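You operate a simulated robot arm through the tools that you are given. There is no shell and no other tool. Be economical: measure what you need, move in short steps, check, and stop when the job is done.

You are at the controls of a simulated robot arm. One attempt, no reset.

JOB
Open the blue drawer, put the green clip on the near end of the long bench away in the inside of the blue drawer and shut the drawer again.

Only the result counts: the job must be done as asked and must still hold three seconds after the hand-in. Knocking over, shifting, dropping, spilling or breaking anything else fails it.

ROBOT AND FRAMES
A 7-joint arm with a two-finger parallel gripper on a trunk, on a base that drives. Base frame: it is fixed to the floor where the robot stands at the start and does not move with it; the origin is under the middle of the robot, x ahead of it, y to its left, z up. Lengths are in mm, angles in rad, forces in N, time in s.
With the tool pointing down near the work surface it reaches from about 240 to 680 mm from the robot's upright axis, wherever it stands. Its first joint turns from -2.007 to 2.007 rad. Places, roughly: blue drawer [600, 100, 700]; inside of the blue drawer [700, 200, 700]; green clip [-1750, 1500, 1000]. Payload 3.91 kg.
Tool frame: the origin (TCP) lies between the finger pads and is the grasp point; the fingertips stand 30 mm ahead of it; z points along the fingers, y is the line along which they close. The gripper opens to 110 mm. The fingers are 20 mm wide and 10 mm thick; the gripper's body (48 by 112 mm) begins 55 mm behind the TCP.
Orientation is told as [roll, pitch, yaw] about the base's x, y, z axes, in that order, counted from this pose: with the fingers straight down and closing along the base's y, the tool's x points along the base's -x, its y along +y and its z along -z.

CONTROLS
- The arm moves only by the tool send_rows. Its argument "increments" is a list of rows, each an object of numbers (a shift or turn left out is 0, a gripper value left out holds the last): "ax", "ay", "az": the turn, a rotation vector about the tool's x, y, z in units of 5 degrees (1.0 is 5 degrees); "tx", "ty", "tz": the shift along the tool's x, y, z in units of 25 mm (1.0 is 25 mm); "hand": the gripper command, from -1 (shut) to 1 (fully open), values between in proportion. In form: [{"ax": .., "ay": .., "az": .., "tx": .., "ty": .., "tz": .., "hand": ..}, ...]. A call has 1 to 8 rows; each row shifts and turns the commanded pose from where the row before left it, along the tool's axes as they then stand. A call with a number of a shift or a turn outside -1 to 1 is refused whole. Each row takes 0.2 s and may step no farther than 50 mm and 0.15 rad from the row before; otherwise, or with a gripper value out of range, the whole call is refused. Where a pose cannot be reached the arm comes as near as it can. A force on the tool above 40 N (or 10 N above the force at the start of the call, whichever is more), or a blocked arm, ends the call early, and 0.2 s more pass. The fingers move at their own pace (about 108 mm/s each) and stop on an object; they squeeze with about 30 N. The grip force told is the motor's: it shows also when the fingers shut on nothing. Time passes only in rows, and 0.2 s behind the last, so rows that do not move let the fingers close. The reply holds the time, the measured pose of the TCP, the force on the tool along the base axes, the opening and the grip force, in the units named above and with some noise.
- Cameras (640 x 400 px; columns grow to the right, rows downward): "scene" is now at [12.2, 118.3, 1291.8]; the picture's right is [-0.43, -0.90, 0.00], its down [-0.61, 0.29, -0.73] and it looks along [0.66, -0.31, -0.68] (base axes); focal length 258 px, centre (320, 200). "wrist" rides on the gripper at [72, 17, -103] in the tool frame; the picture's right is [-0.23, 0.97, 0.00], its down [-0.76, -0.18, -0.62] and it looks along [-0.61, -0.14, 0.78] (tool axes); focal length 222 px, centre (320, 200). There is no depth. A picture from a camera that has moved, and an enlarged one, comes with that camera's place and axes in the base frame and with its lens.
- camera(camera): a new picture of that camera. The clock stands still meanwhile.
- move_column(by): slides the trunk up (or, below 0, down) by that many mm; the arm and the scene camera ride with it, the base frame stays. It gives what a move gives, with no picture.
- base_move(legs): drives the robot by 1 to 6 legs, each [ahead, turn to the left] in mm and rad, along the robot's own axes; the way and the turn of a leg run together, so that a leg with both is an arc; at most 1500 mm and 3.142 rad a leg. The arm and the cameras ride along, it lands a little off, and it stops where it bumps. It gives what a move gives.
- turn_head(pan, tilt): turns the head with the scene camera to pan (to the left, within 2.705 rad either way) and tilt (down, from -0.506 to 1.204), counted from straight ahead of the robot. It gives what a move gives.
- enlarge(camera, box): a new picture of the part [left, top, right, bottom] of that camera's present view, enlarged. The clock stands still meanwhile.
- hand_in(): hands the job in; it is judged then, once.

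Work in short steps. Places have to be worked out from the pictures, the camera data and where the tool is seen: move nearer, look again, correct. Check each grasp and each placing, and mend what went wrong. You have 120 turns and 82 pictures in all, those below and enlarged ones among them. Open the gripper and draw the arm clear of the work before you hand the job in, unless the task says otherwise; then end with one line.

The tools are called after "Call:" as name(argument=value, ...) on one line, values as JSON. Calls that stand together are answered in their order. send_rows: Moves the arm, as the interface text tells. Its arguments: {"type":"object","properties":{"increments":{"type":"array","items":{"type":"object","properties":{"ax":{"type":"number"},"ay":{"type":"number"},"az":{"type":"number"},"tx":{"type":"number"},"ty":{"type":"number"},"tz":{"type":"number"},"hand":{"type":"number"}}}}},"required":["increments"]} The other tools are called the same way: move_column (by) slides the trunk up or down; base_move (legs) drives the base; turn_head (pan, tilt) turns the head that bears the scene camera; camera (camera) takes a picture; enlarge (camera, box) takes an enlarged picture of a part of a camera's view; hand_in () hands the job in.

At the start:

```text
t: 0.0
tool_pos: [458.9, 105.0, 989.9]
orientation: [-0.001, 0.0, 0.0]
wrist_force: [0.5, -0.3, -0.1]
width: 110.0
finger_force: 0.1
trunk travel left (down, up): [-400.0, 590.0]
robot x, y, heading: [0.3, 1.6, -0.009]
head pan, tilt: [-0.443, 0.749]
```

scene: 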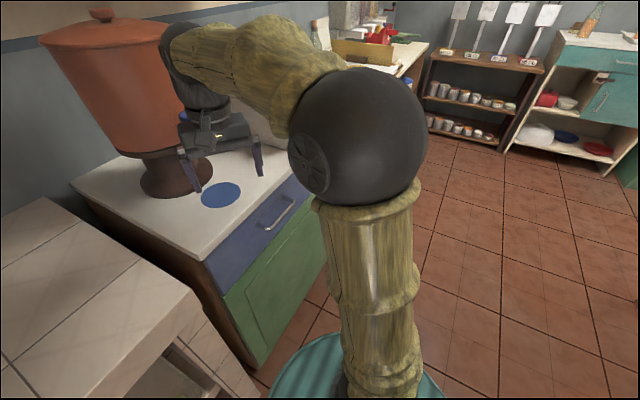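
wrist: 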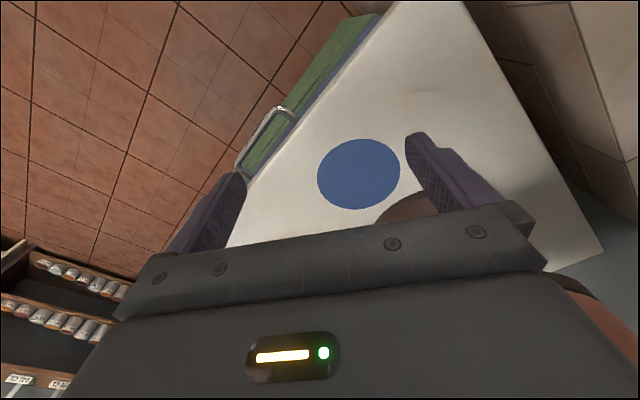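

I first look toward the rear left for the long bench, to know the layout.

Call:
turn_head(pan=2.4, tilt=0.35)

Call:
camera(camera="scene")

Call:
turn_head(pan=-2.4, tilt=0.4)

Call:
camera(camera="scene")

```text
t: 2.5
tool_pos: [458.5, 106.1, 990.7]
orientation: [0.001, -0.001, 0.0]
wrist_force: [-0.2, 0.6, 0.5]
width: 110.0
finger_force: 0.0
trunk travel left (down, up): [-400.0, 590.0]
robot x, y, heading: [-0.6, -0.4, -0.002]
head pan, tilt: [2.4, 0.351]
```

```text
79 pictures are left
camera scene: at [-131.3, 216.8, 1327.3], right [0.68, 0.74, 0.0], down [0.25, -0.23, -0.94], along [-0.69, 0.63, -0.34], focal length 258 px, centre (320, 200)
```

scene: 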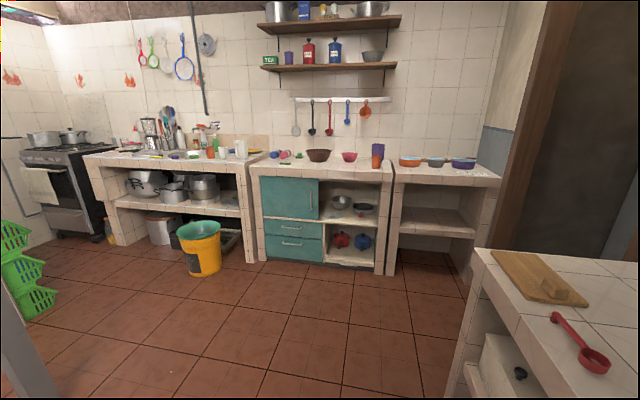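

```text
t: 6.3
tool_pos: [459.6, 106.0, 989.9]
orientation: [0.0, -0.001, -0.001]
wrist_force: [0.1, 0.8, -0.1]
width: 109.9
finger_force: 0.1
trunk travel left (down, up): [-400.0, 590.0]
robot x, y, heading: [-2.9, -0.1, 0.003]
head pan, tilt: [-2.4, 0.4]
```

```text
78 pictures are left
camera scene: at [-131.0, 91.3, 1322.8], right [-0.68, 0.74, 0.0], down [0.29, 0.26, -0.92], along [-0.68, -0.62, -0.39], focal length 258 px, centre (320, 200)
```

scene: 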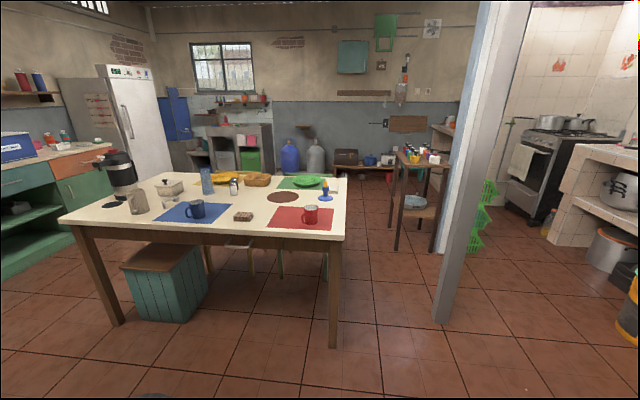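

The rough clip location projects near (301,150) in the first picture. I zoom in there.

Call:
turn_head(pan=2.4, tilt=0.35)

Call:
enlarge(camera="scene", box=[80, 100, 400, 220])

Call:
enlarge(camera="scene", box=[200, 130, 328, 210])

```text
t: 10.1
tool_pos: [459.6, 105.5, 990.3]
orientation: [0.001, 0.0, -0.001]
wrist_force: [-0.2, 0.2, 0.1]
width: 110.2
finger_force: 0.0
trunk travel left (down, up): [-400.0, 590.0]
robot x, y, heading: [-1.1, -0.4, 0.001]
head pan, tilt: [2.4, 0.351]
```

```text
2.00 times, centred on (240, 160) of scene
camera zoom: at [-131.4, 216.8, 1327.3], right [0.68, 0.74, 0.0], down [0.25, -0.23, -0.94], along [-0.69, 0.63, -0.34], focal length 515 px, centre (480, 280)
```

zoom: 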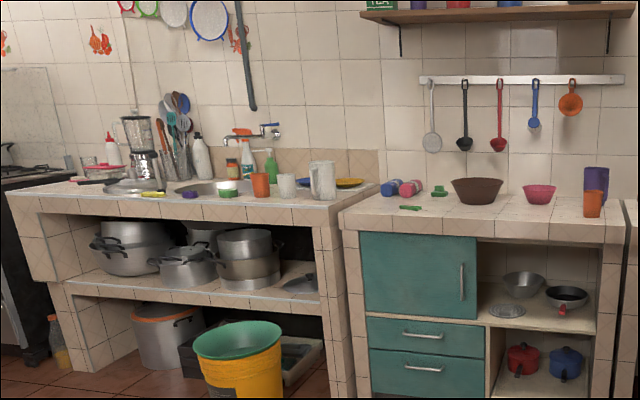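

```text
5.00 times, centred on (264, 170) of scene
camera zoom: at [-131.4, 216.8, 1327.3], right [0.68, 0.74, 0.0], down [0.25, -0.23, -0.94], along [-0.69, 0.63, -0.34], focal length 1289 px, centre (600, 350)
```

zoom: 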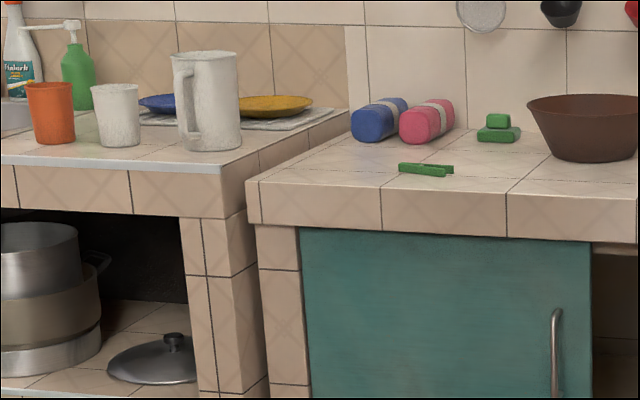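

I triangulate the handle at about [490, 11, 804], with the cabinet front normal pointing inward at roughly +0.65 rad. I zoom the wrist view to refine that angle.

Call:
enlarge(camera="wrist", box=[200, 0, 424, 140])

Call:
turn_head(pan=-0.9, tilt=0.7)

Call:
camera(camera="scene")

```text
2.86 times, centred on (312, 70) of wrist
camera zoom: at [387.0, 122.7, 1095.4], right [0.23, 0.97, 0.0], down [0.76, -0.18, 0.62], along [0.61, -0.14, -0.78], focal length 635 px, centre (343, 571)
```

zoom: 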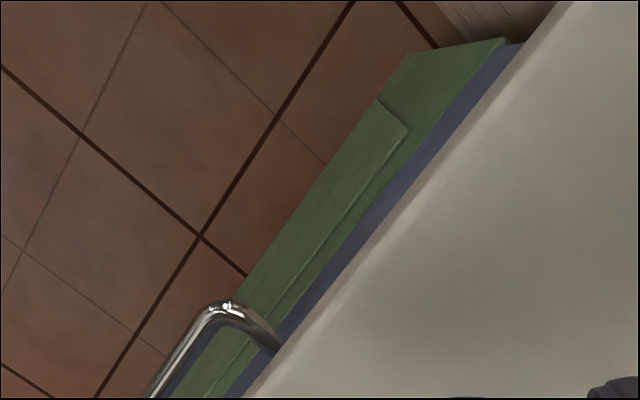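

```text
t: 12.9
tool_pos: [458.7, 106.7, 990.8]
orientation: [0.002, 0.0, 0.0]
wrist_force: [-0.7, -0.1, -0.3]
width: 109.9
finger_force: 0.0
trunk travel left (down, up): [-400.0, 590.0]
robot x, y, heading: [0.7, -0.0, 0.0]
head pan, tilt: [-0.901, 0.7]
```

```text
74 pictures are left
camera scene: at [-9.9, 87.3, 1295.9], right [-0.78, -0.62, 0.0], down [-0.4, 0.5, -0.76], along [0.48, -0.6, -0.64], focal length 258 px, centre (320, 200)
```

scene: 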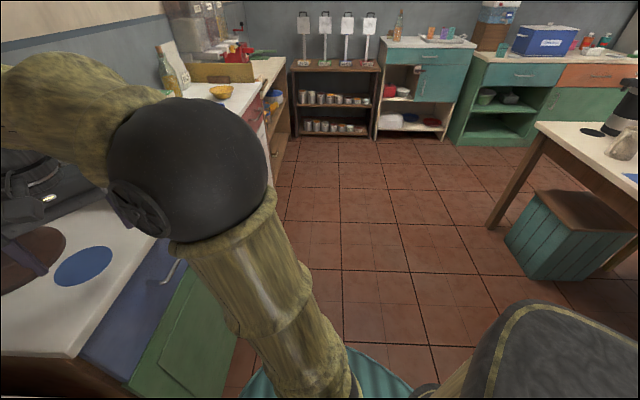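

Cabinet normal ≈ 0.61 rad inward. The floor to the right is clear, so I drive round to stand square in front of the drawer, about 620 mm from the handle.

Call:
base_move(legs=[[0, -1.623], [345, 0], [0, 2.235]])

Call:
turn_head(pan=-0.1, tilt=0.7)

Call:
camera(camera="scene")

Call:
camera(camera="wrist")

```text
t: 24.6
tool_pos: [287.2, 2.8, 990.5]
orientation: [0.001, -0.001, 0.609]
wrist_force: [0.1, -0.3, 0.5]
width: 109.9
finger_force: 0.0
trunk travel left (down, up): [-400.0, 590.0]
robot x, y, heading: [-25.3, -348.8, 0.607]
head pan, tilt: [-0.901, 0.7]
```

```text
t: 25.7
tool_pos: [286.7, 2.2, 990.6]
orientation: [-0.001, 0.002, 0.608]
wrist_force: [-0.2, 1.4, -0.5]
width: 110.2
finger_force: 0.1
trunk travel left (down, up): [-400.0, 590.0]
robot x, y, heading: [-27.4, -346.4, 0.605]
head pan, tilt: [-0.099, 0.7]
```

```text
73 pictures are left
camera scene: at [-94.3, -213.1, 1295.9], right [0.49, -0.87, 0.0], down [-0.56, -0.31, -0.76], along [0.67, 0.37, -0.64], focal length 258 px, centre (320, 200)
```

scene: 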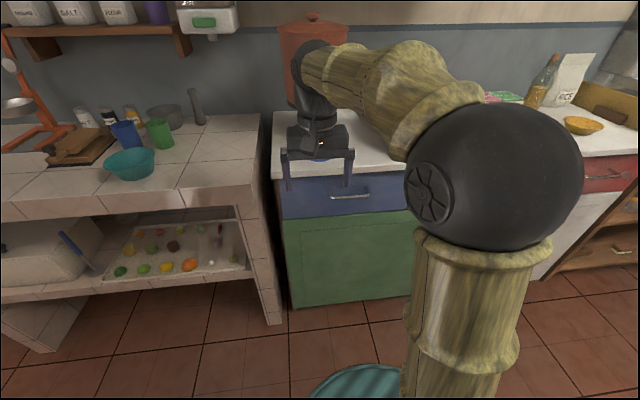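

```text
72 pictures are left
camera wrist: at [218.4, -24.9, 1095.3], right [-0.37, 0.93, 0.0], down [0.73, 0.29, 0.62], along [0.58, 0.23, -0.78], focal length 222 px, centre (320, 200)
```

wrist: 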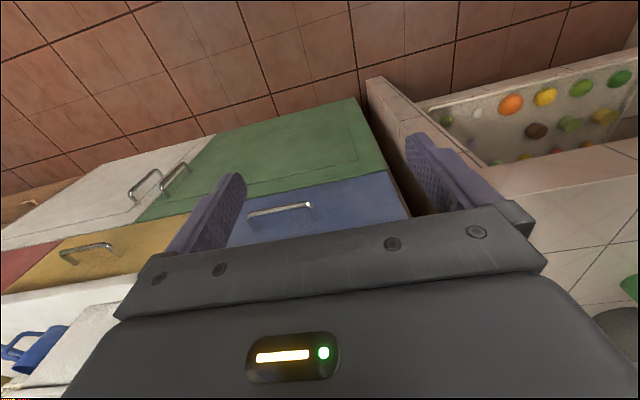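

Now square to the drawer; the handle is at about [486, 6, 804]. I centre the tool laterally and begin turning it so the fingers will close vertically.

Call:
send_rows(increments=[{"ty": -0.9, "hand": 0.0}, {"ty": -0.9}, {"ty": -0.9}, {"ty": -0.9}, {"ty": -0.9, "az": 1}, {"az": 1}, {"az": 1}, {"az": 1}])

Call:
send_rows(increments=[{"az": 1}, {"az": 1}, {"az": 1}, {"az": 1}, {"az": 1}, {"az": 1}, {"az": 1}, {"az": 1}])

Call:
send_rows(increments=[{"az": 1}, {"az": 1}, {"az": 1}, {"az": 1}, {"az": 1}, {"az": 1}])

```text
t: 27.5
tool_pos: [351.6, -89.7, 989.9]
orientation: [0.001, 0.0, 0.258]
wrist_force: [-0.6, 0.0, -0.3]
width: 54.9
finger_force: 0.0
trunk travel left (down, up): [-400.0, 590.0]
robot x, y, heading: [-32.9, -347.1, 0.609]
head pan, tilt: [-0.099, 0.7]
```

```text
t: 29.3
tool_pos: [350.1, -90.2, 989.2]
orientation: [0.0, -0.001, -0.441]
wrist_force: [-0.2, 0.2, 0.6]
width: 55.1
finger_force: 0.2
trunk travel left (down, up): [-400.0, 590.0]
robot x, y, heading: [-28.0, -347.7, 0.611]
head pan, tilt: [-0.099, 0.7]
```

```text
t: 30.7
tool_pos: [351.7, -90.0, 989.2]
orientation: [0.0, 0.001, -0.964]
wrist_force: [0.5, -0.2, 0.0]
width: 54.7
finger_force: 0.0
trunk travel left (down, up): [-400.0, 590.0]
robot x, y, heading: [-30.8, -349.0, 0.612]
head pan, tilt: [-0.099, 0.7]
```

Rotation is good. Now I tilt the tool so the fingers point toward the cabinet.

Call:
send_rows(increments=[{"ax": -1, "ty": 0.4}, {"ax": -1, "ty": 0.4}, {"ax": -1, "ty": 0.4}, {"ax": -1}, {"ax": -1}, {"ax": -1}, {"ax": -1}, {"ax": -1}])

Call:
send_rows(increments=[{"ax": -1}, {"ax": -1}, {"ax": -1}, {"ax": -1}, {"ax": -1}, {"ax": -1}, {"ax": -1}, {"ax": -1}])

Call:
camera(camera="scene")

Call:
camera(camera="wrist")

```text
t: 32.5
tool_pos: [375.5, -72.9, 992.2]
orientation: [0.697, 0.0, -0.964]
wrist_force: [0.3, -1.1, -0.5]
width: 54.9
finger_force: 0.0
trunk travel left (down, up): [-400.0, 590.0]
robot x, y, heading: [-29.9, -347.7, 0.602]
head pan, tilt: [-0.099, 0.7]
```

```text
t: 34.3
tool_pos: [375.8, -71.9, 991.9]
orientation: [1.397, 0.0, -0.961]
wrist_force: [0.3, -0.1, -1.2]
width: 54.7
finger_force: 0.0
trunk travel left (down, up): [-400.0, 590.0]
robot x, y, heading: [-29.6, -345.2, 0.607]
head pan, tilt: [-0.099, 0.7]
```

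```text
71 pictures are left
camera scene: at [-94.4, -213.0, 1295.9], right [0.49, -0.87, 0.0], down [-0.56, -0.31, -0.76], along [0.67, 0.37, -0.64], focal length 258 px, centre (320, 200)
```

scene: 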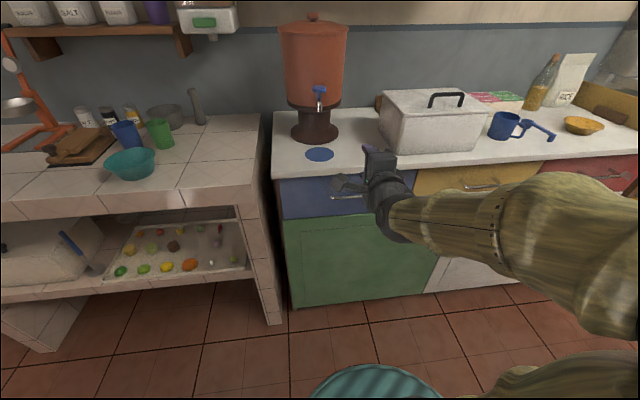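

```text
70 pictures are left
camera wrist: at [253.1, -69.3, 1029.0], right [0.27, -0.09, 0.96], down [-0.09, -0.99, -0.07], along [0.96, -0.07, -0.27], focal length 222 px, centre (320, 200)
```

wrist: 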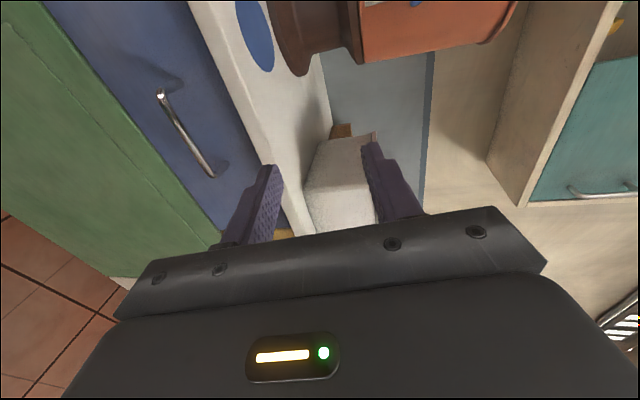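

The handle is at about [480, 6, 804], straight ahead of the tool by about 130 mm and 188 mm below it. I lower the trunk by 185 mm and look.

Call:
move_column(by=-185)

Call:
camera(camera="wrist")

Call:
enlarge(camera="scene", box=[240, 120, 480, 270])

```text
t: 36.3
tool_pos: [374.8, -72.4, 806.4]
orientation: [1.396, -0.001, -0.963]
wrist_force: [0.7, -0.2, 0.4]
width: 55.0
finger_force: 0.2
trunk travel left (down, up): [-215.0, 775.0]
robot x, y, heading: [-26.6, -342.3, 0.611]
head pan, tilt: [-0.099, 0.7]
```

```text
69 pictures are left
camera wrist: at [253.2, -69.4, 844.1], right [0.27, -0.09, 0.96], down [-0.09, -0.99, -0.07], along [0.96, -0.07, -0.28], focal length 222 px, centre (320, 200)
```

wrist: 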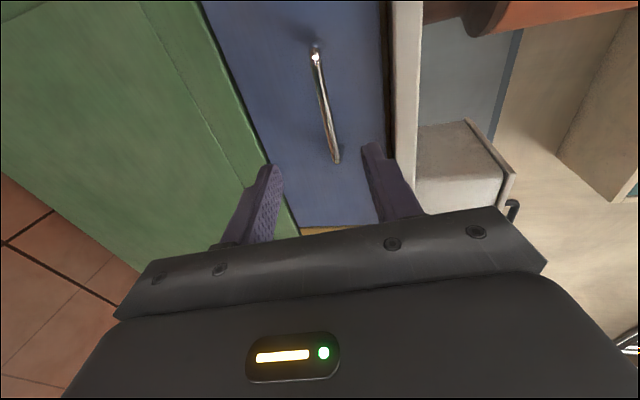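

```text
2.67 times, centred on (360, 195) of scene
camera zoom: at [-94.4, -213.1, 1110.9], right [0.49, -0.87, 0.0], down [-0.56, -0.31, -0.76], along [0.67, 0.37, -0.64], focal length 687 px, centre (213, 213)
```

zoom: 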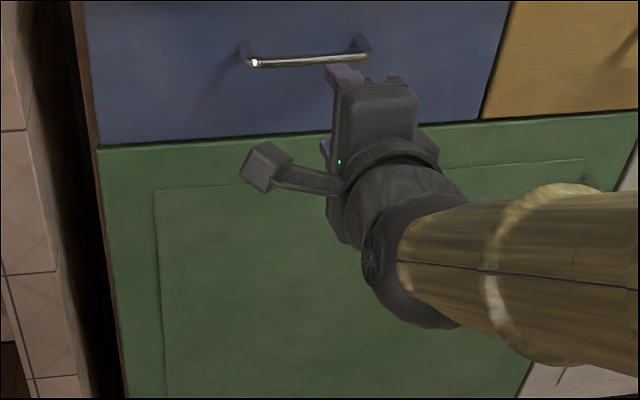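

Refined: handle bar at about [482, 7, 795]. I advance about 100 mm with a small upward correction, then look.

Call:
send_rows(increments=[{"ty": 0.5, "tz": 0.7}, {"tz": 0.8}, {"tz": 0.8}, {"tz": 0.8}, {"tz": 0.8}])

Call:
camera(camera="wrist")

Call:
enlarge(camera="scene", box=[280, 100, 440, 200])

```text
t: 37.5
tool_pos: [456.5, -17.4, 801.7]
orientation: [1.395, 0.001, -0.964]
wrist_force: [0.4, -0.4, 0.1]
width: 55.0
finger_force: 0.0
trunk travel left (down, up): [-215.0, 775.0]
robot x, y, heading: [-32.6, -342.8, 0.61]
head pan, tilt: [-0.099, 0.7]
```

```text
67 pictures are left
camera wrist: at [332.9, -14.1, 839.1], right [0.27, -0.09, 0.96], down [-0.09, -0.99, -0.07], along [0.96, -0.07, -0.28], focal length 222 px, centre (320, 200)
```

wrist: 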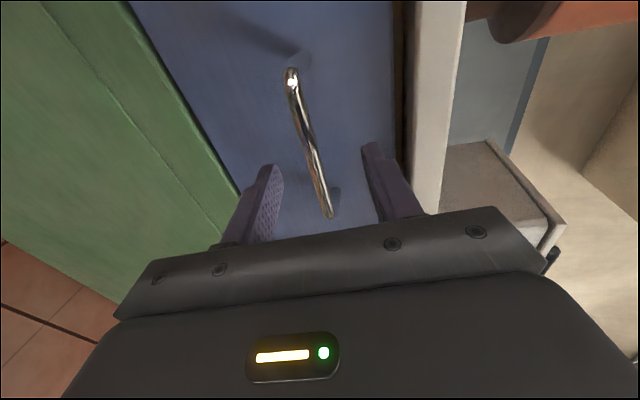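

```text
4.00 times, centred on (360, 150) of scene
camera zoom: at [-94.6, -213.2, 1110.9], right [0.49, -0.87, 0.0], down [-0.56, -0.31, -0.77], along [0.67, 0.37, -0.64], focal length 1031 px, centre (160, 400)
```

zoom: 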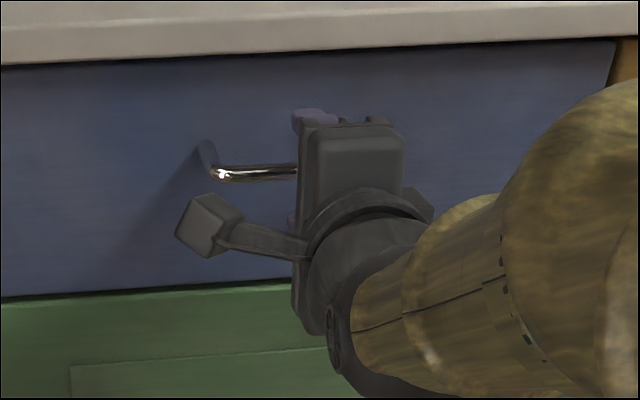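

The bar lies between the fingers. I advance another 28 mm, slightly lower, and close.

Call:
send_rows(increments=[{"ty": -0.15, "tz": 0.55}, {"tz": 0.5}, {"hand": -1}, {}, {}])

Call:
camera(camera="wrist")

```text
t: 38.7
tool_pos: [476.4, -2.6, 793.5]
orientation: [1.393, -0.001, -0.964]
wrist_force: [-3.2, -3.8, -7.3]
width: 11.8
finger_force: 45.0
trunk travel left (down, up): [-215.0, 775.0]
robot x, y, heading: [-31.5, -349.0, 0.604]
head pan, tilt: [-0.099, 0.7]
```

```text
65 pictures are left
camera wrist: at [353.6, 0.4, 829.7], right [0.27, -0.09, 0.96], down [-0.09, -0.99, -0.06], along [0.96, -0.07, -0.28], focal length 222 px, centre (320, 200)
```

wrist: 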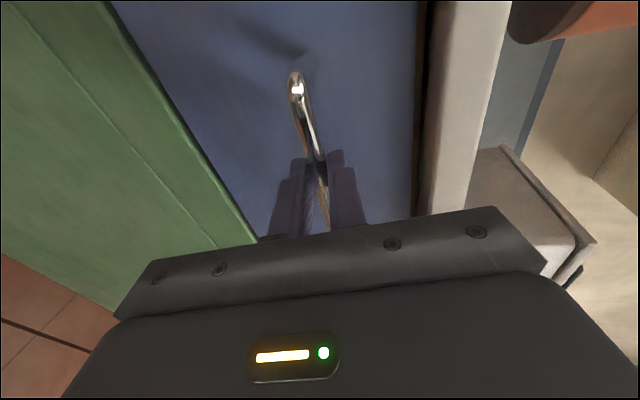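

Handle gripped (11.8 mm). I pull outward horizontally.

Call:
send_rows(increments=[{"tz": -0.6, "ty": -0.106}, {"tz": -0.79, "ty": -0.14}, {"tz": -0.79, "ty": -0.14}, {"tz": -0.79, "ty": -0.14}, {"tz": -0.79, "ty": -0.14}])

```text
t: 39.9
tool_pos: [397.3, -58.9, 792.6]
orientation: [1.39, 0.002, -0.968]
wrist_force: [8.0, -12.3, -20.8]
width: 11.7
finger_force: 44.6
trunk travel left (down, up): [-215.0, 775.0]
robot x, y, heading: [-28.1, -348.6, 0.606]
head pan, tilt: [-0.099, 0.7]
```

The drawer moved 97 mm. Small side loads: I relax slightly down and to the right while pulling on.

Call:
send_rows(increments=[{"tz": -0.79, "ty": -0.22, "tx": -0.08}, {"tz": -0.79, "ty": -0.18, "tx": -0.05}, {"tz": -0.79, "ty": -0.14, "tx": -0.01}, {"tz": -0.79, "ty": -0.14, "tx": -0.01}])

Call:
camera(camera="scene")

```text
t: 40.9
tool_pos: [350.8, -93.1, 792.7]
orientation: [1.361, -0.004, -0.963]
wrist_force: [14.9, -18.6, 23.8]
width: 11.6
finger_force: 45.3
out of reach, approached as far as the arm can: row 3, 4
trunk travel left (down, up): [-215.0, 775.0]
robot x, y, heading: [-33.3, -346.9, 0.612]
head pan, tilt: [-0.099, 0.7]
```

```text
64 pictures are left
camera scene: at [-94.1, -215.4, 1112.1], right [0.49, -0.87, 0.0], down [-0.56, -0.31, -0.77], along [0.67, 0.37, -0.64], focal length 258 px, centre (320, 200)
```

scene: 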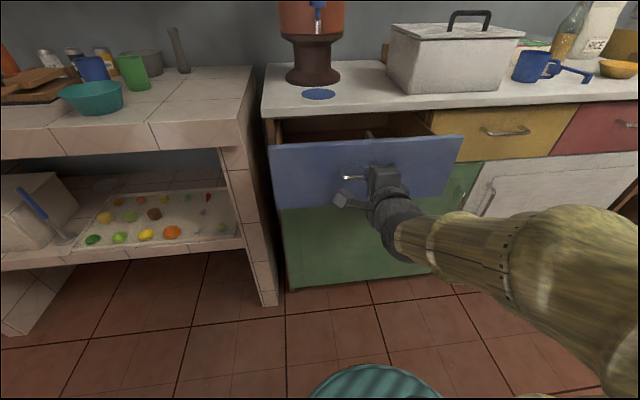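

Opened about 155 mm; the arm is at its limit so I back the base up a bit to pull further.

Call:
base_move(legs=[[-60, 0]])

```text
t: 41.7
tool_pos: [352.9, -93.5, 793.0]
orientation: [1.366, -0.006, -0.967]
wrist_force: [1.9, -3.5, 1.7]
width: 11.8
finger_force: 45.8
trunk travel left (down, up): [-215.0, 775.0]
robot x, y, heading: [-29.4, -347.2, 0.607]
head pan, tilt: [-0.099, 0.7]
stopped in leg 1: the force on the tool passed its limit (the readings are from after the stop); the commanded pose is now the measured one
```

Forces are now relaxed. I try the base pull once more, small.

Call:
base_move(legs=[[-20, 0]])

```text
t: 42.5
tool_pos: [337.0, -104.6, 793.3]
orientation: [1.363, -0.005, -0.967]
wrist_force: [4.9, -3.8, 1.9]
width: 11.6
finger_force: 45.0
trunk travel left (down, up): [-215.0, 775.0]
robot x, y, heading: [-49.0, -359.3, 0.611]
head pan, tilt: [-0.099, 0.7]
```

It moved 20 mm with little force. I continue in steps.

Call:
base_move(legs=[[-30, 0]])

Call:
base_move(legs=[[-30, 0]])

Call:
base_move(legs=[[-25, 0]])

Call:
camera(camera="scene")

```text
t: 43.3
tool_pos: [312.1, -122.4, 793.1]
orientation: [1.364, -0.002, -0.969]
wrist_force: [4.2, -3.2, 0.5]
width: 11.8
finger_force: 45.2
trunk travel left (down, up): [-215.0, 775.0]
robot x, y, heading: [-74.0, -373.8, 0.611]
head pan, tilt: [-0.099, 0.7]
```

```text
t: 44.1
tool_pos: [288.0, -139.6, 792.6]
orientation: [1.364, -0.004, -0.972]
wrist_force: [5.1, -4.0, 1.4]
width: 11.7
finger_force: 45.2
trunk travel left (down, up): [-215.0, 775.0]
robot x, y, heading: [-95.6, -393.1, 0.614]
head pan, tilt: [-0.099, 0.7]
```

```text
t: 45.0
tool_pos: [268.0, -154.8, 793.6]
orientation: [1.364, -0.004, -0.972]
wrist_force: [5.4, -4.2, -0.6]
width: 11.6
finger_force: 45.0
trunk travel left (down, up): [-215.0, 775.0]
robot x, y, heading: [-115.3, -409.5, 0.606]
head pan, tilt: [-0.099, 0.7]
```

```text
63 pictures are left
camera scene: at [-181.2, -274.1, 1111.0], right [0.49, -0.87, 0.0], down [-0.56, -0.31, -0.76], along [0.67, 0.37, -0.64], focal length 258 px, centre (320, 200)
```

scene: 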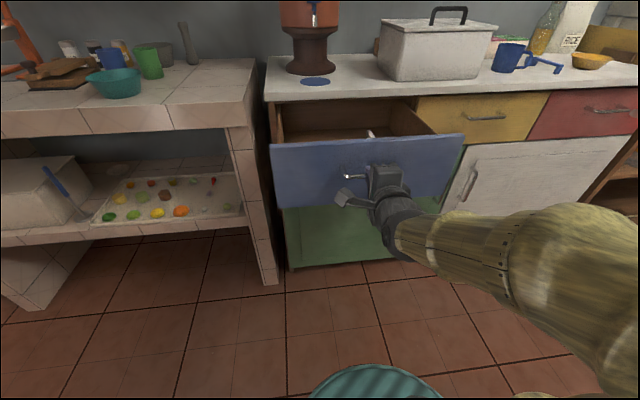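

Opened about 257 mm – enough. I release the handle and back off.

Call:
send_rows(increments=[{"hand": 0.0}, {}, {}])

Call:
base_move(legs=[[-250, 0]])

Call:
camera(camera="scene")

```text
t: 45.8
tool_pos: [268.0, -154.4, 794.2]
orientation: [1.367, -0.003, -0.971]
wrist_force: [-0.5, 0.0, 0.2]
width: 55.1
finger_force: 0.1
trunk travel left (down, up): [-215.0, 775.0]
robot x, y, heading: [-115.8, -407.7, 0.605]
head pan, tilt: [-0.099, 0.7]
```

```text
t: 47.6
tool_pos: [62.0, -298.1, 793.0]
orientation: [1.364, -0.003, -0.977]
wrist_force: [0.7, 0.2, -0.6]
width: 55.1
finger_force: 0.1
trunk travel left (down, up): [-215.0, 775.0]
robot x, y, heading: [-322.7, -550.4, 0.598]
head pan, tilt: [-0.099, 0.7]
```

```text
62 pictures are left
camera scene: at [-387.9, -416.6, 1110.9], right [0.48, -0.88, 0.0], down [-0.56, -0.31, -0.76], along [0.67, 0.37, -0.64], focal length 258 px, centre (320, 200)
```

scene: 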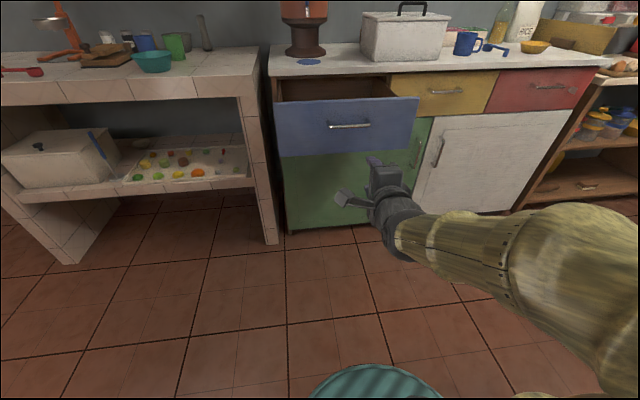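

The drawer stays open. I raise the trunk and restore the tool-down pose for transport.

Call:
move_column(by=285)

Call:
send_rows(increments=[{"ax": 1}, {"ax": 1}, {"ax": 1}, {"ax": 1}, {"ax": 1}, {"ax": 1}, {"ax": 1}, {"ax": 1}])

Call:
send_rows(increments=[{"ax": 1}, {"ax": 1}, {"ax": 1}, {"ax": 1}, {"ax": 1}, {"ax": 1}, {"ax": 1}, {"ax": 0.63, "ay": 0.05}])

Call:
turn_head(pan=1.6, tilt=0.4)

Call:
camera(camera="scene")

```text
t: 50.5
tool_pos: [61.1, -298.7, 1078.9]
orientation: [1.364, -0.003, -0.975]
wrist_force: [0.2, 0.2, 0.3]
width: 55.0
finger_force: 0.0
trunk travel left (down, up): [-500.0, 490.0]
robot x, y, heading: [-329.4, -548.1, 0.603]
head pan, tilt: [-0.099, 0.7]
```

```text
t: 52.3
tool_pos: [61.1, -298.6, 1078.2]
orientation: [0.665, -0.004, -0.976]
wrist_force: [0.1, -0.6, -0.3]
width: 55.2
finger_force: 0.1
trunk travel left (down, up): [-500.0, 490.0]
robot x, y, heading: [-326.7, -549.6, 0.6]
head pan, tilt: [-0.099, 0.7]
```

```text
t: 54.1
tool_pos: [61.7, -298.4, 1078.8]
orientation: [-0.001, 0.0, -0.975]
wrist_force: [-0.6, 0.3, 0.0]
width: 54.9
finger_force: 0.1
trunk travel left (down, up): [-500.0, 490.0]
robot x, y, heading: [-321.0, -551.1, 0.601]
head pan, tilt: [-0.099, 0.7]
```

```text
t: 55.8
tool_pos: [61.0, -298.4, 1077.6]
orientation: [0.001, 0.0, -0.975]
wrist_force: [-0.3, -1.4, -0.6]
width: 54.9
finger_force: 0.0
trunk travel left (down, up): [-500.0, 490.0]
robot x, y, heading: [-324.0, -551.8, 0.605]
head pan, tilt: [1.6, 0.4]
```

```text
61 pictures are left
camera scene: at [-517.1, -382.8, 1422.7], right [0.81, 0.59, 0.0], down [0.23, -0.31, -0.92], along [-0.54, 0.74, -0.39], focal length 258 px, centre (320, 200)
```

scene: 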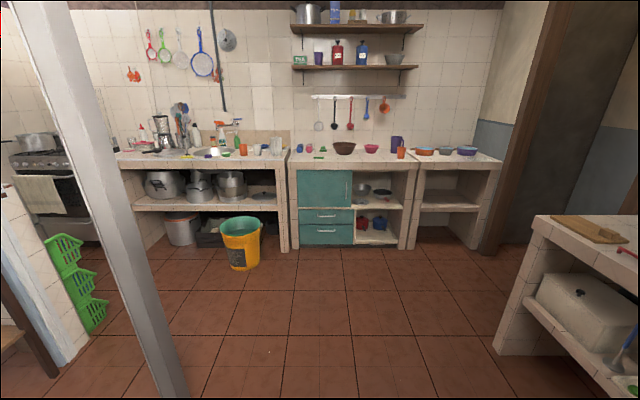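

Triangulating the clip gives ≈ [-1802, 1364, 900]; the bench faces direction 2.18 rad. The route is clear; I drive most of the way and look.

Call:
base_move(legs=[[0, 1.637], [1000, 0], [650, 0], [0, -0.057]])

Call:
turn_head(pan=0.1, tilt=0.6)

Call:
camera(camera="scene")

Call:
camera(camera="wrist")

```text
t: 68.4
tool_pos: [-1581.1, 1106.9, 1078.0]
orientation: [0.002, -0.001, 0.602]
wrist_force: [0.4, 1.3, 0.8]
width: 54.8
finger_force: 0.1
trunk travel left (down, up): [-500.0, 490.0]
robot x, y, heading: [-1327.3, 724.0, 2.179]
head pan, tilt: [1.6, 0.4]
```

```text
t: 70.0
tool_pos: [-1581.4, 1107.4, 1078.7]
orientation: [0.001, 0.0, 0.601]
wrist_force: [0.0, 0.4, -0.5]
width: 55.2
finger_force: 0.0
trunk travel left (down, up): [-500.0, 490.0]
robot x, y, heading: [-1329.4, 725.8, 2.178]
head pan, tilt: [0.099, 0.6]
```

```text
60 pictures are left
camera scene: at [-1478.4, 656.2, 1404.5], right [0.76, 0.65, 0.0], down [0.37, -0.43, -0.83], along [-0.54, 0.63, -0.56], focal length 258 px, centre (320, 200)
```

scene: 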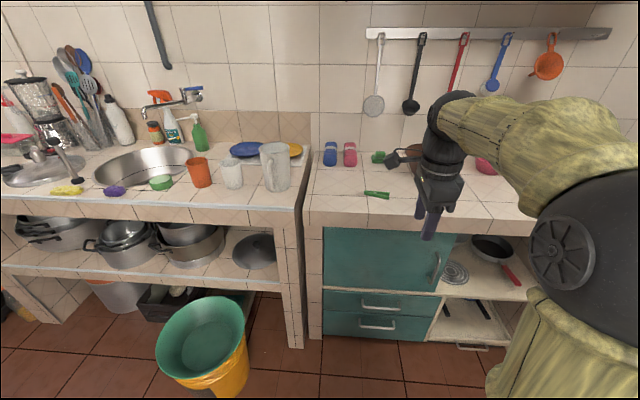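

```text
59 pictures are left
camera wrist: at [-1649.6, 1080.5, 1183.4], right [-0.36, 0.93, 0.0], down [0.73, 0.28, 0.62], along [0.58, 0.23, -0.78], focal length 222 px, centre (320, 200)
```

wrist: 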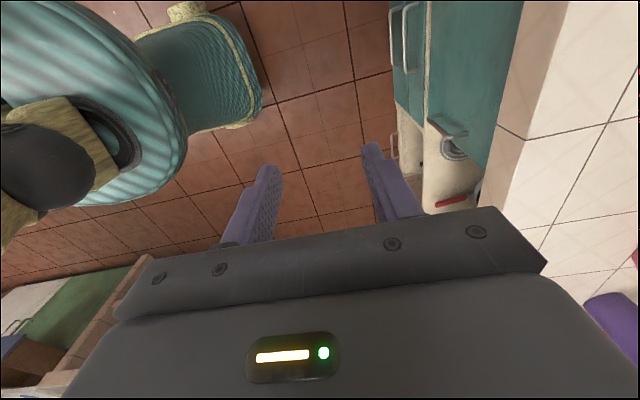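

I zoom on the green objects to make sure which is the clip.

Call:
enlarge(camera="scene", box=[310, 130, 438, 210])

```text
5.00 times, centred on (374, 170) of scene
camera zoom: at [-1478.4, 656.2, 1404.5], right [0.76, 0.65, 0.0], down [0.37, -0.43, -0.83], along [-0.54, 0.63, -0.56], focal length 1289 px, centre (50, 350)
```

zoom: 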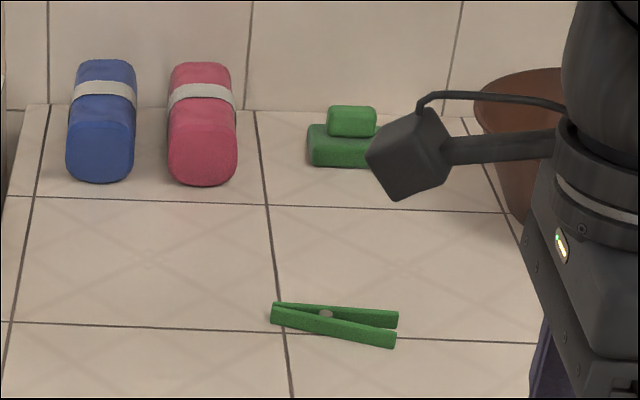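

The clip (a clothespin, ~90 mm long, almost along the bench) is at about [-1841, 1401]. I drive 250 mm closer and move the arm over it at height.

Call:
base_move(legs=[[250, 0]])

Call:
send_rows(increments=[{"ty": 0.9, "tx": 0.4}, {"ty": 0.9, "tx": 0.4}, {"ty": 0.9, "tx": 0.4}, {"ty": 0.9, "tx": 0.4}, {"ty": 0.9, "tx": 0.2}])

Call:
camera(camera="wrist")

Call:
camera(camera="scene")

```text
t: 71.8
tool_pos: [-1721.6, 1313.3, 1078.9]
orientation: [-0.001, 0.001, 0.599]
wrist_force: [-0.2, 0.0, 0.2]
width: 55.2
finger_force: 0.2
trunk travel left (down, up): [-500.0, 490.0]
robot x, y, heading: [-1468.7, 928.9, 2.181]
head pan, tilt: [0.099, 0.6]
```

```text
t: 73.0
tool_pos: [-1824.9, 1379.1, 1078.7]
orientation: [0.002, 0.003, 0.598]
wrist_force: [-0.9, 0.0, -0.4]
width: 55.0
finger_force: 0.1
trunk travel left (down, up): [-500.0, 490.0]
robot x, y, heading: [-1466.7, 927.8, 2.176]
head pan, tilt: [0.099, 0.6]
```

```text
57 pictures are left
camera wrist: at [-1893.1, 1352.7, 1184.0], right [-0.36, 0.93, 0.0], down [0.73, 0.28, 0.62], along [0.58, 0.23, -0.78], focal length 222 px, centre (320, 200)
```

wrist: 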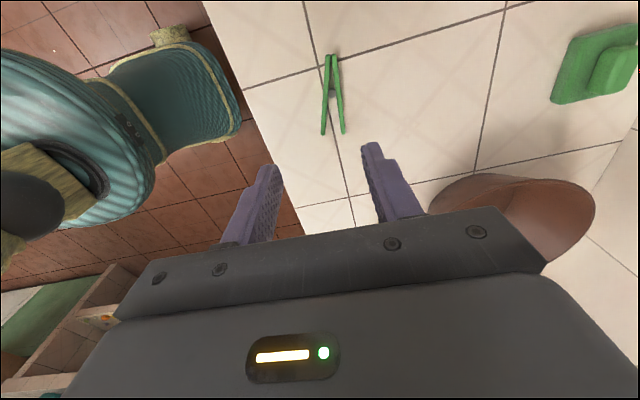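

```text
56 pictures are left
camera scene: at [-1620.1, 861.1, 1404.5], right [0.76, 0.65, 0.0], down [0.37, -0.43, -0.82], along [-0.53, 0.63, -0.57], focal length 258 px, centre (320, 200)
```

scene: 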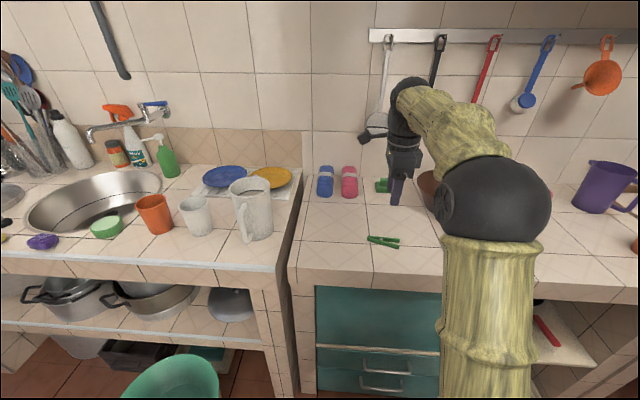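

Clip grip point ≈ [-1834, 1392, 888], axis at ~24°. I turn the tool 10°, shift over it and descend to about 960.

Call:
send_rows(increments=[{"az": 1}, {"az": 1}, {"ty": 0.62, "tx": 0.12, "tz": 0.5}, {"tz": 0.9}, {"tz": 0.9}, {"tz": 0.9}, {"tz": 0.9}, {"tz": 0.7}])

Call:
camera(camera="wrist")

Call:
enlarge(camera="scene", box=[320, 180, 448, 260])

```text
t: 74.8
tool_pos: [-1832.0, 1393.2, 957.0]
orientation: [0.003, 0.003, 0.426]
wrist_force: [-0.1, 0.4, -0.5]
width: 55.2
finger_force: 0.0
trunk travel left (down, up): [-500.0, 490.0]
robot x, y, heading: [-1464.7, 932.0, 2.178]
head pan, tilt: [0.099, 0.6]
```

```text
55 pictures are left
camera wrist: at [-1904.5, 1378.6, 1062.4], right [-0.19, 0.98, 0.0], down [0.77, 0.15, 0.62], along [0.61, 0.12, -0.78], focal length 222 px, centre (320, 200)
```

wrist: 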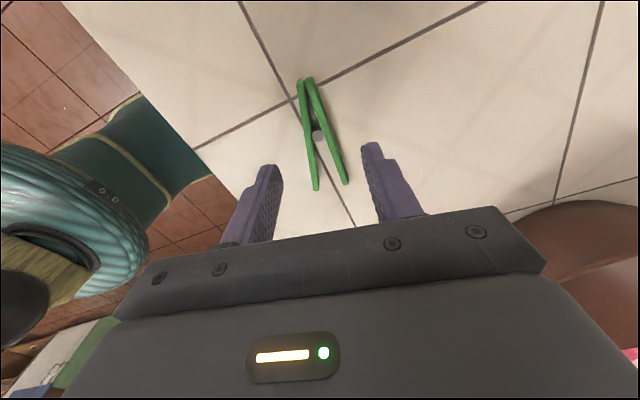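

```text
5.00 times, centred on (384, 220) of scene
camera zoom: at [-1619.9, 861.0, 1404.5], right [0.76, 0.65, 0.0], down [0.37, -0.43, -0.82], along [-0.53, 0.63, -0.57], focal length 1289 px, centre (0, 100)
```

zoom: 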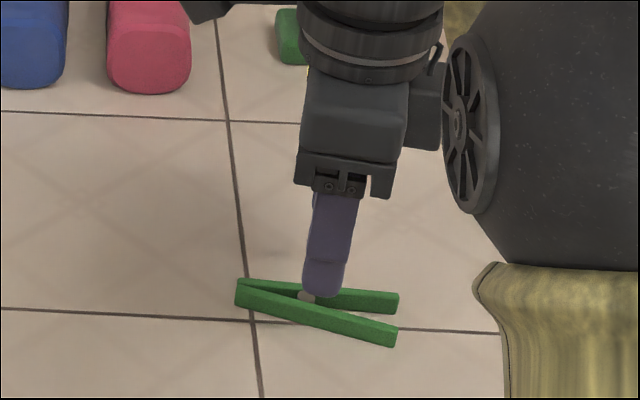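

Aligned: grip point [-1835, 1391.6], TCP [-1832, 1393]. I descend to about 913 and close.

Call:
send_rows(increments=[{"tz": 0.8}, {"tz": 0.6}, {"tz": 0.3}, {"hand": -1}, {}, {}])

Call:
camera(camera="wrist")

```text
t: 76.2
tool_pos: [-1831.1, 1392.2, 914.3]
orientation: [0.001, 0.001, 0.425]
wrist_force: [-0.4, -0.5, 0.5]
width: 19.6
finger_force: 30.0
trunk travel left (down, up): [-500.0, 490.0]
robot x, y, heading: [-1469.3, 924.4, 2.173]
head pan, tilt: [0.099, 0.6]
```

```text
53 pictures are left
camera wrist: at [-1903.5, 1378.3, 1019.9], right [-0.19, 0.98, 0.0], down [0.77, 0.15, 0.62], along [0.61, 0.12, -0.78], focal length 222 px, centre (320, 200)
```

wrist: 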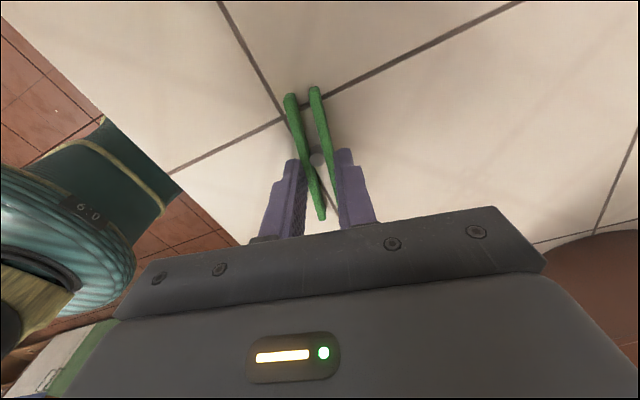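

The clip is held (19.6 mm; its jaws opened as when squeezed). I lift and check.

Call:
send_rows(increments=[{"tz": -0.4}, {"tz": -0.9}, {"tz": -0.9}, {"tz": -0.9}, {"tz": -0.9}, {"tz": -0.9}, {"tz": -0.9}])

Call:
camera(camera="wrist")

```text
t: 77.8
tool_pos: [-1830.3, 1392.2, 1060.5]
orientation: [0.0, 0.0, 0.424]
wrist_force: [0.4, 0.4, 1.2]
width: 0.3
finger_force: 30.3
trunk travel left (down, up): [-500.0, 490.0]
robot x, y, heading: [-1467.6, 925.8, 2.18]
head pan, tilt: [0.099, 0.6]
```

```text
52 pictures are left
camera wrist: at [-1903.6, 1378.0, 1165.4], right [-0.19, 0.98, 0.0], down [0.77, 0.15, 0.62], along [0.61, 0.12, -0.78], focal length 222 px, centre (320, 200)
```

wrist: 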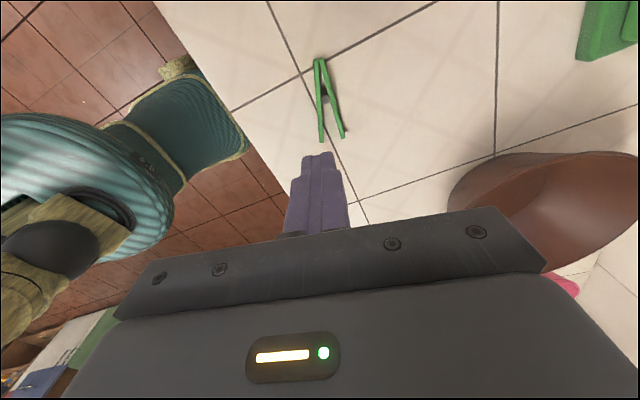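

The clip slipped out. I open, and look closely to re-aim at the pivot and lower.

Call:
send_rows(increments=[{"hand": 0.0}, {}, {"tz": 0.9}, {"tz": 0.9}, {"tz": 0.9}, {"tz": 0.7}])

Call:
enlarge(camera="wrist", box=[240, 40, 400, 240])

Call:
enlarge(camera="scene", box=[352, 210, 416, 250])

```text
t: 79.2
tool_pos: [-1830.2, 1392.2, 976.2]
orientation: [0.003, 0.001, 0.425]
wrist_force: [0.0, -0.4, 0.6]
width: 55.0
finger_force: 0.1
trunk travel left (down, up): [-500.0, 490.0]
robot x, y, heading: [-1466.9, 931.6, 2.176]
head pan, tilt: [0.099, 0.6]
```

```text
2.00 times, centred on (320, 140) of wrist
camera zoom: at [-1903.1, 1378.0, 1080.5], right [-0.19, 0.98, 0.0], down [0.77, 0.15, 0.62], along [0.61, 0.12, -0.78], focal length 444 px, centre (320, 320)
```

zoom: 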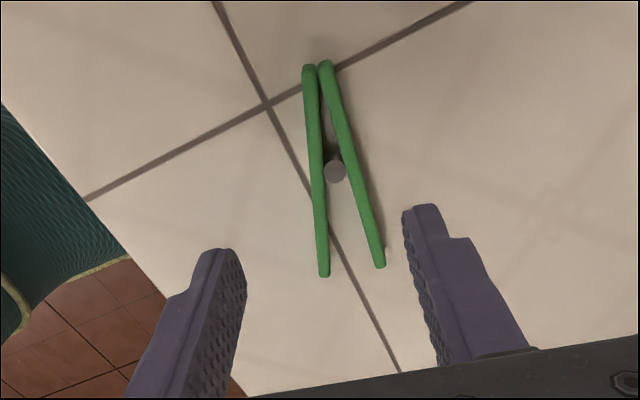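

```text
10.00 times, centred on (384, 230) of scene
camera zoom: at [-1619.9, 861.0, 1404.5], right [0.76, 0.65, 0.0], down [0.37, -0.43, -0.82], along [-0.53, 0.63, -0.57], focal length 2577 px, centre (-320, -100)
```

zoom: 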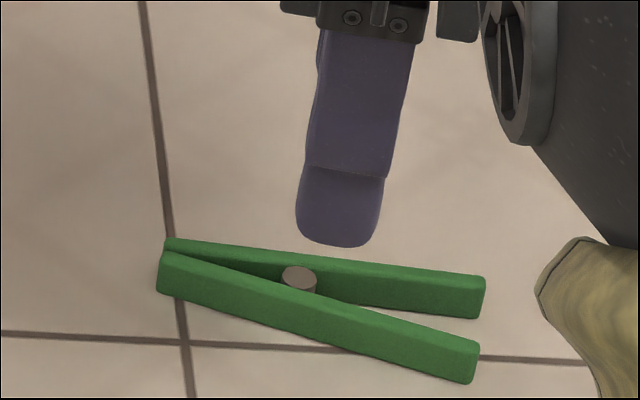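

The pin is at [-1837, 1397]. I'll grip just on the jaw side of the pin (so the squeeze doesn't pivot the clip) at [-1846, 1393], and lower; first to z≈914.

Call:
send_rows(increments=[{"az": 0.5, "tx": 0.57, "ty": 0.3}, {"tz": 0.9}, {"tz": 0.9}, {"tz": 0.7}, {}])

Call:
enlarge(camera="wrist", box=[220, 60, 412, 260])

Call:
enlarge(camera="scene", box=[352, 210, 416, 250])

```text
t: 80.5
tool_pos: [-1847.4, 1394.2, 911.4]
orientation: [0.004, 0.0, 0.381]
wrist_force: [-0.8, 0.4, -0.2]
width: 55.2
finger_force: 0.0
trunk travel left (down, up): [-500.0, 490.0]
robot x, y, heading: [-1471.2, 926.3, 2.174]
head pan, tilt: [0.099, 0.6]
```

```text
2.00 times, centred on (316, 160) of wrist
camera zoom: at [-1920.2, 1383.7, 1017.6], right [-0.15, 0.99, 0.0], down [0.77, 0.12, 0.62], along [0.62, 0.09, -0.78], focal length 444 px, centre (328, 280)
```

zoom: 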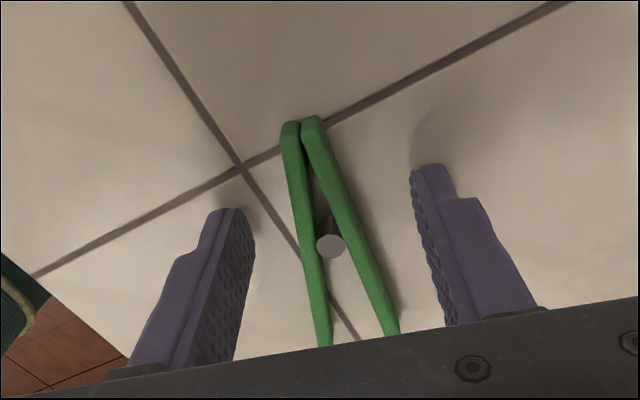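

```text
10.00 times, centred on (384, 230) of scene
camera zoom: at [-1619.9, 861.0, 1404.5], right [0.76, 0.65, 0.0], down [0.37, -0.43, -0.82], along [-0.53, 0.63, -0.57], focal length 2577 px, centre (-320, -100)
```

zoom: 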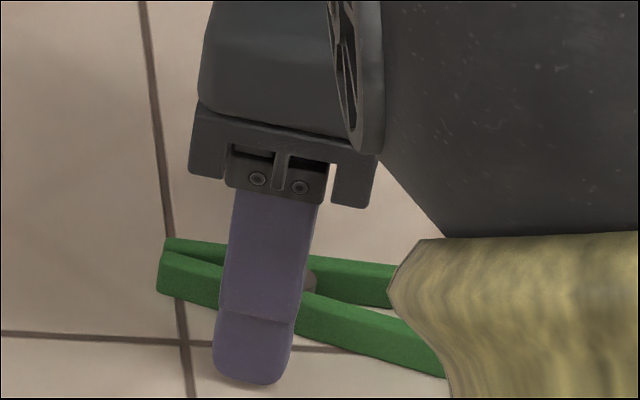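

The fingers straddle the jaw side of the pin. I go about 3 mm lower and close.

Call:
send_rows(increments=[{"tz": 0.1}, {}])

Call:
send_rows(increments=[{"hand": -1}, {}, {}, {}])

Call:
enlarge(camera="wrist", box=[220, 60, 412, 260])

```text
t: 81.0
tool_pos: [-1847.5, 1394.8, 912.0]
orientation: [0.001, 0.002, 0.381]
wrist_force: [0.6, 1.6, 0.6]
width: 54.9
finger_force: 0.2
trunk travel left (down, up): [-500.0, 490.0]
robot x, y, heading: [-1468.2, 930.7, 2.173]
head pan, tilt: [0.099, 0.6]
```

```text
t: 82.0
tool_pos: [-1847.6, 1394.1, 910.2]
orientation: [0.0, 0.002, 0.381]
wrist_force: [0.2, 0.3, 0.4]
width: 18.7
finger_force: 29.5
trunk travel left (down, up): [-500.0, 490.0]
robot x, y, heading: [-1469.8, 927.3, 2.167]
head pan, tilt: [0.099, 0.6]
```

```text
2.00 times, centred on (316, 160) of wrist
camera zoom: at [-1920.5, 1383.4, 1015.9], right [-0.15, 0.99, 0.0], down [0.77, 0.12, 0.62], along [0.62, 0.09, -0.78], focal length 444 px, centre (328, 280)
```

zoom: 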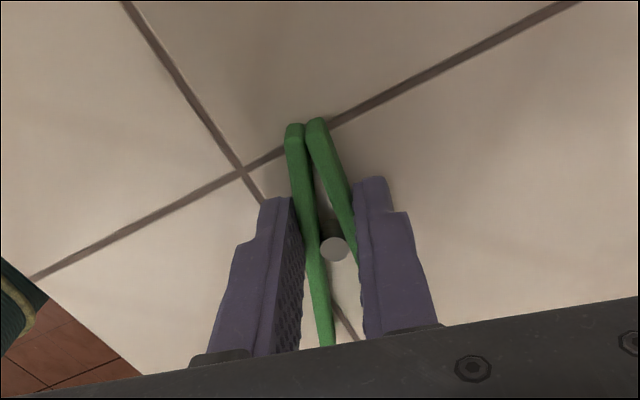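

Held at 18.7 mm without pivoting. I lift slowly and watch the width.

Call:
send_rows(increments=[{"tz": -0.2}, {"tz": -0.3}, {"tz": -0.4}, {"tz": -0.4}])

Call:
enlarge(camera="wrist", box=[220, 60, 412, 260])

```text
t: 83.0
tool_pos: [-1847.6, 1394.6, 943.8]
orientation: [0.002, -0.001, 0.38]
wrist_force: [0.1, -0.2, -0.3]
width: 18.3
finger_force: 29.9
trunk travel left (down, up): [-500.0, 490.0]
robot x, y, heading: [-1465.4, 929.6, 2.182]
head pan, tilt: [0.099, 0.6]
```

```text
2.00 times, centred on (316, 160) of wrist
camera zoom: at [-1920.5, 1382.5, 1048.3], right [-0.15, 0.99, 0.0], down [0.77, 0.12, 0.62], along [0.62, 0.09, -0.78], focal length 444 px, centre (328, 280)
```

zoom: 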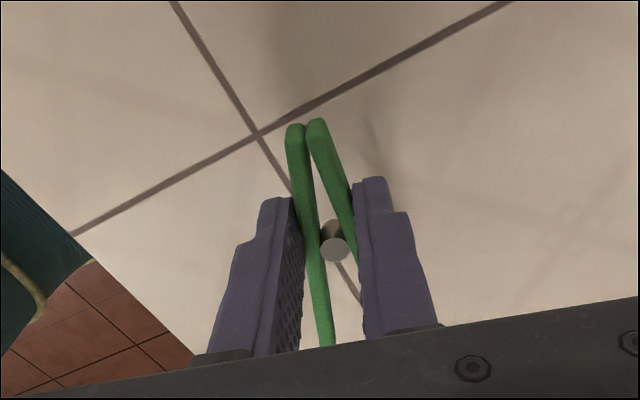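

The clip is lifted. I raise further by trunk and watch for creep.

Call:
move_column(by=140)

Call:
enlarge(camera="wrist", box=[220, 60, 412, 260])

```text
t: 84.7
tool_pos: [-1848.9, 1392.7, 1082.0]
orientation: [0.0, -0.001, 0.381]
wrist_force: [0.9, -1.0, -0.2]
width: 18.2
finger_force: 29.8
trunk travel left (down, up): [-640.0, 350.0]
robot x, y, heading: [-1469.8, 931.6, 2.175]
head pan, tilt: [0.099, 0.6]
```

```text
2.00 times, centred on (316, 160) of wrist
camera zoom: at [-1920.6, 1382.6, 1188.1], right [-0.15, 0.99, 0.0], down [0.77, 0.12, 0.62], along [0.62, 0.09, -0.78], focal length 444 px, centre (328, 280)
```

zoom: 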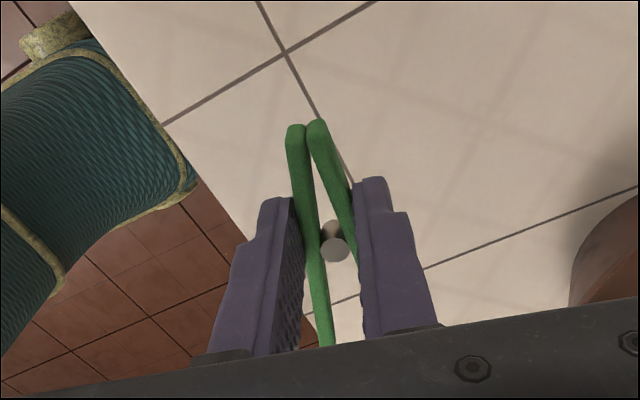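

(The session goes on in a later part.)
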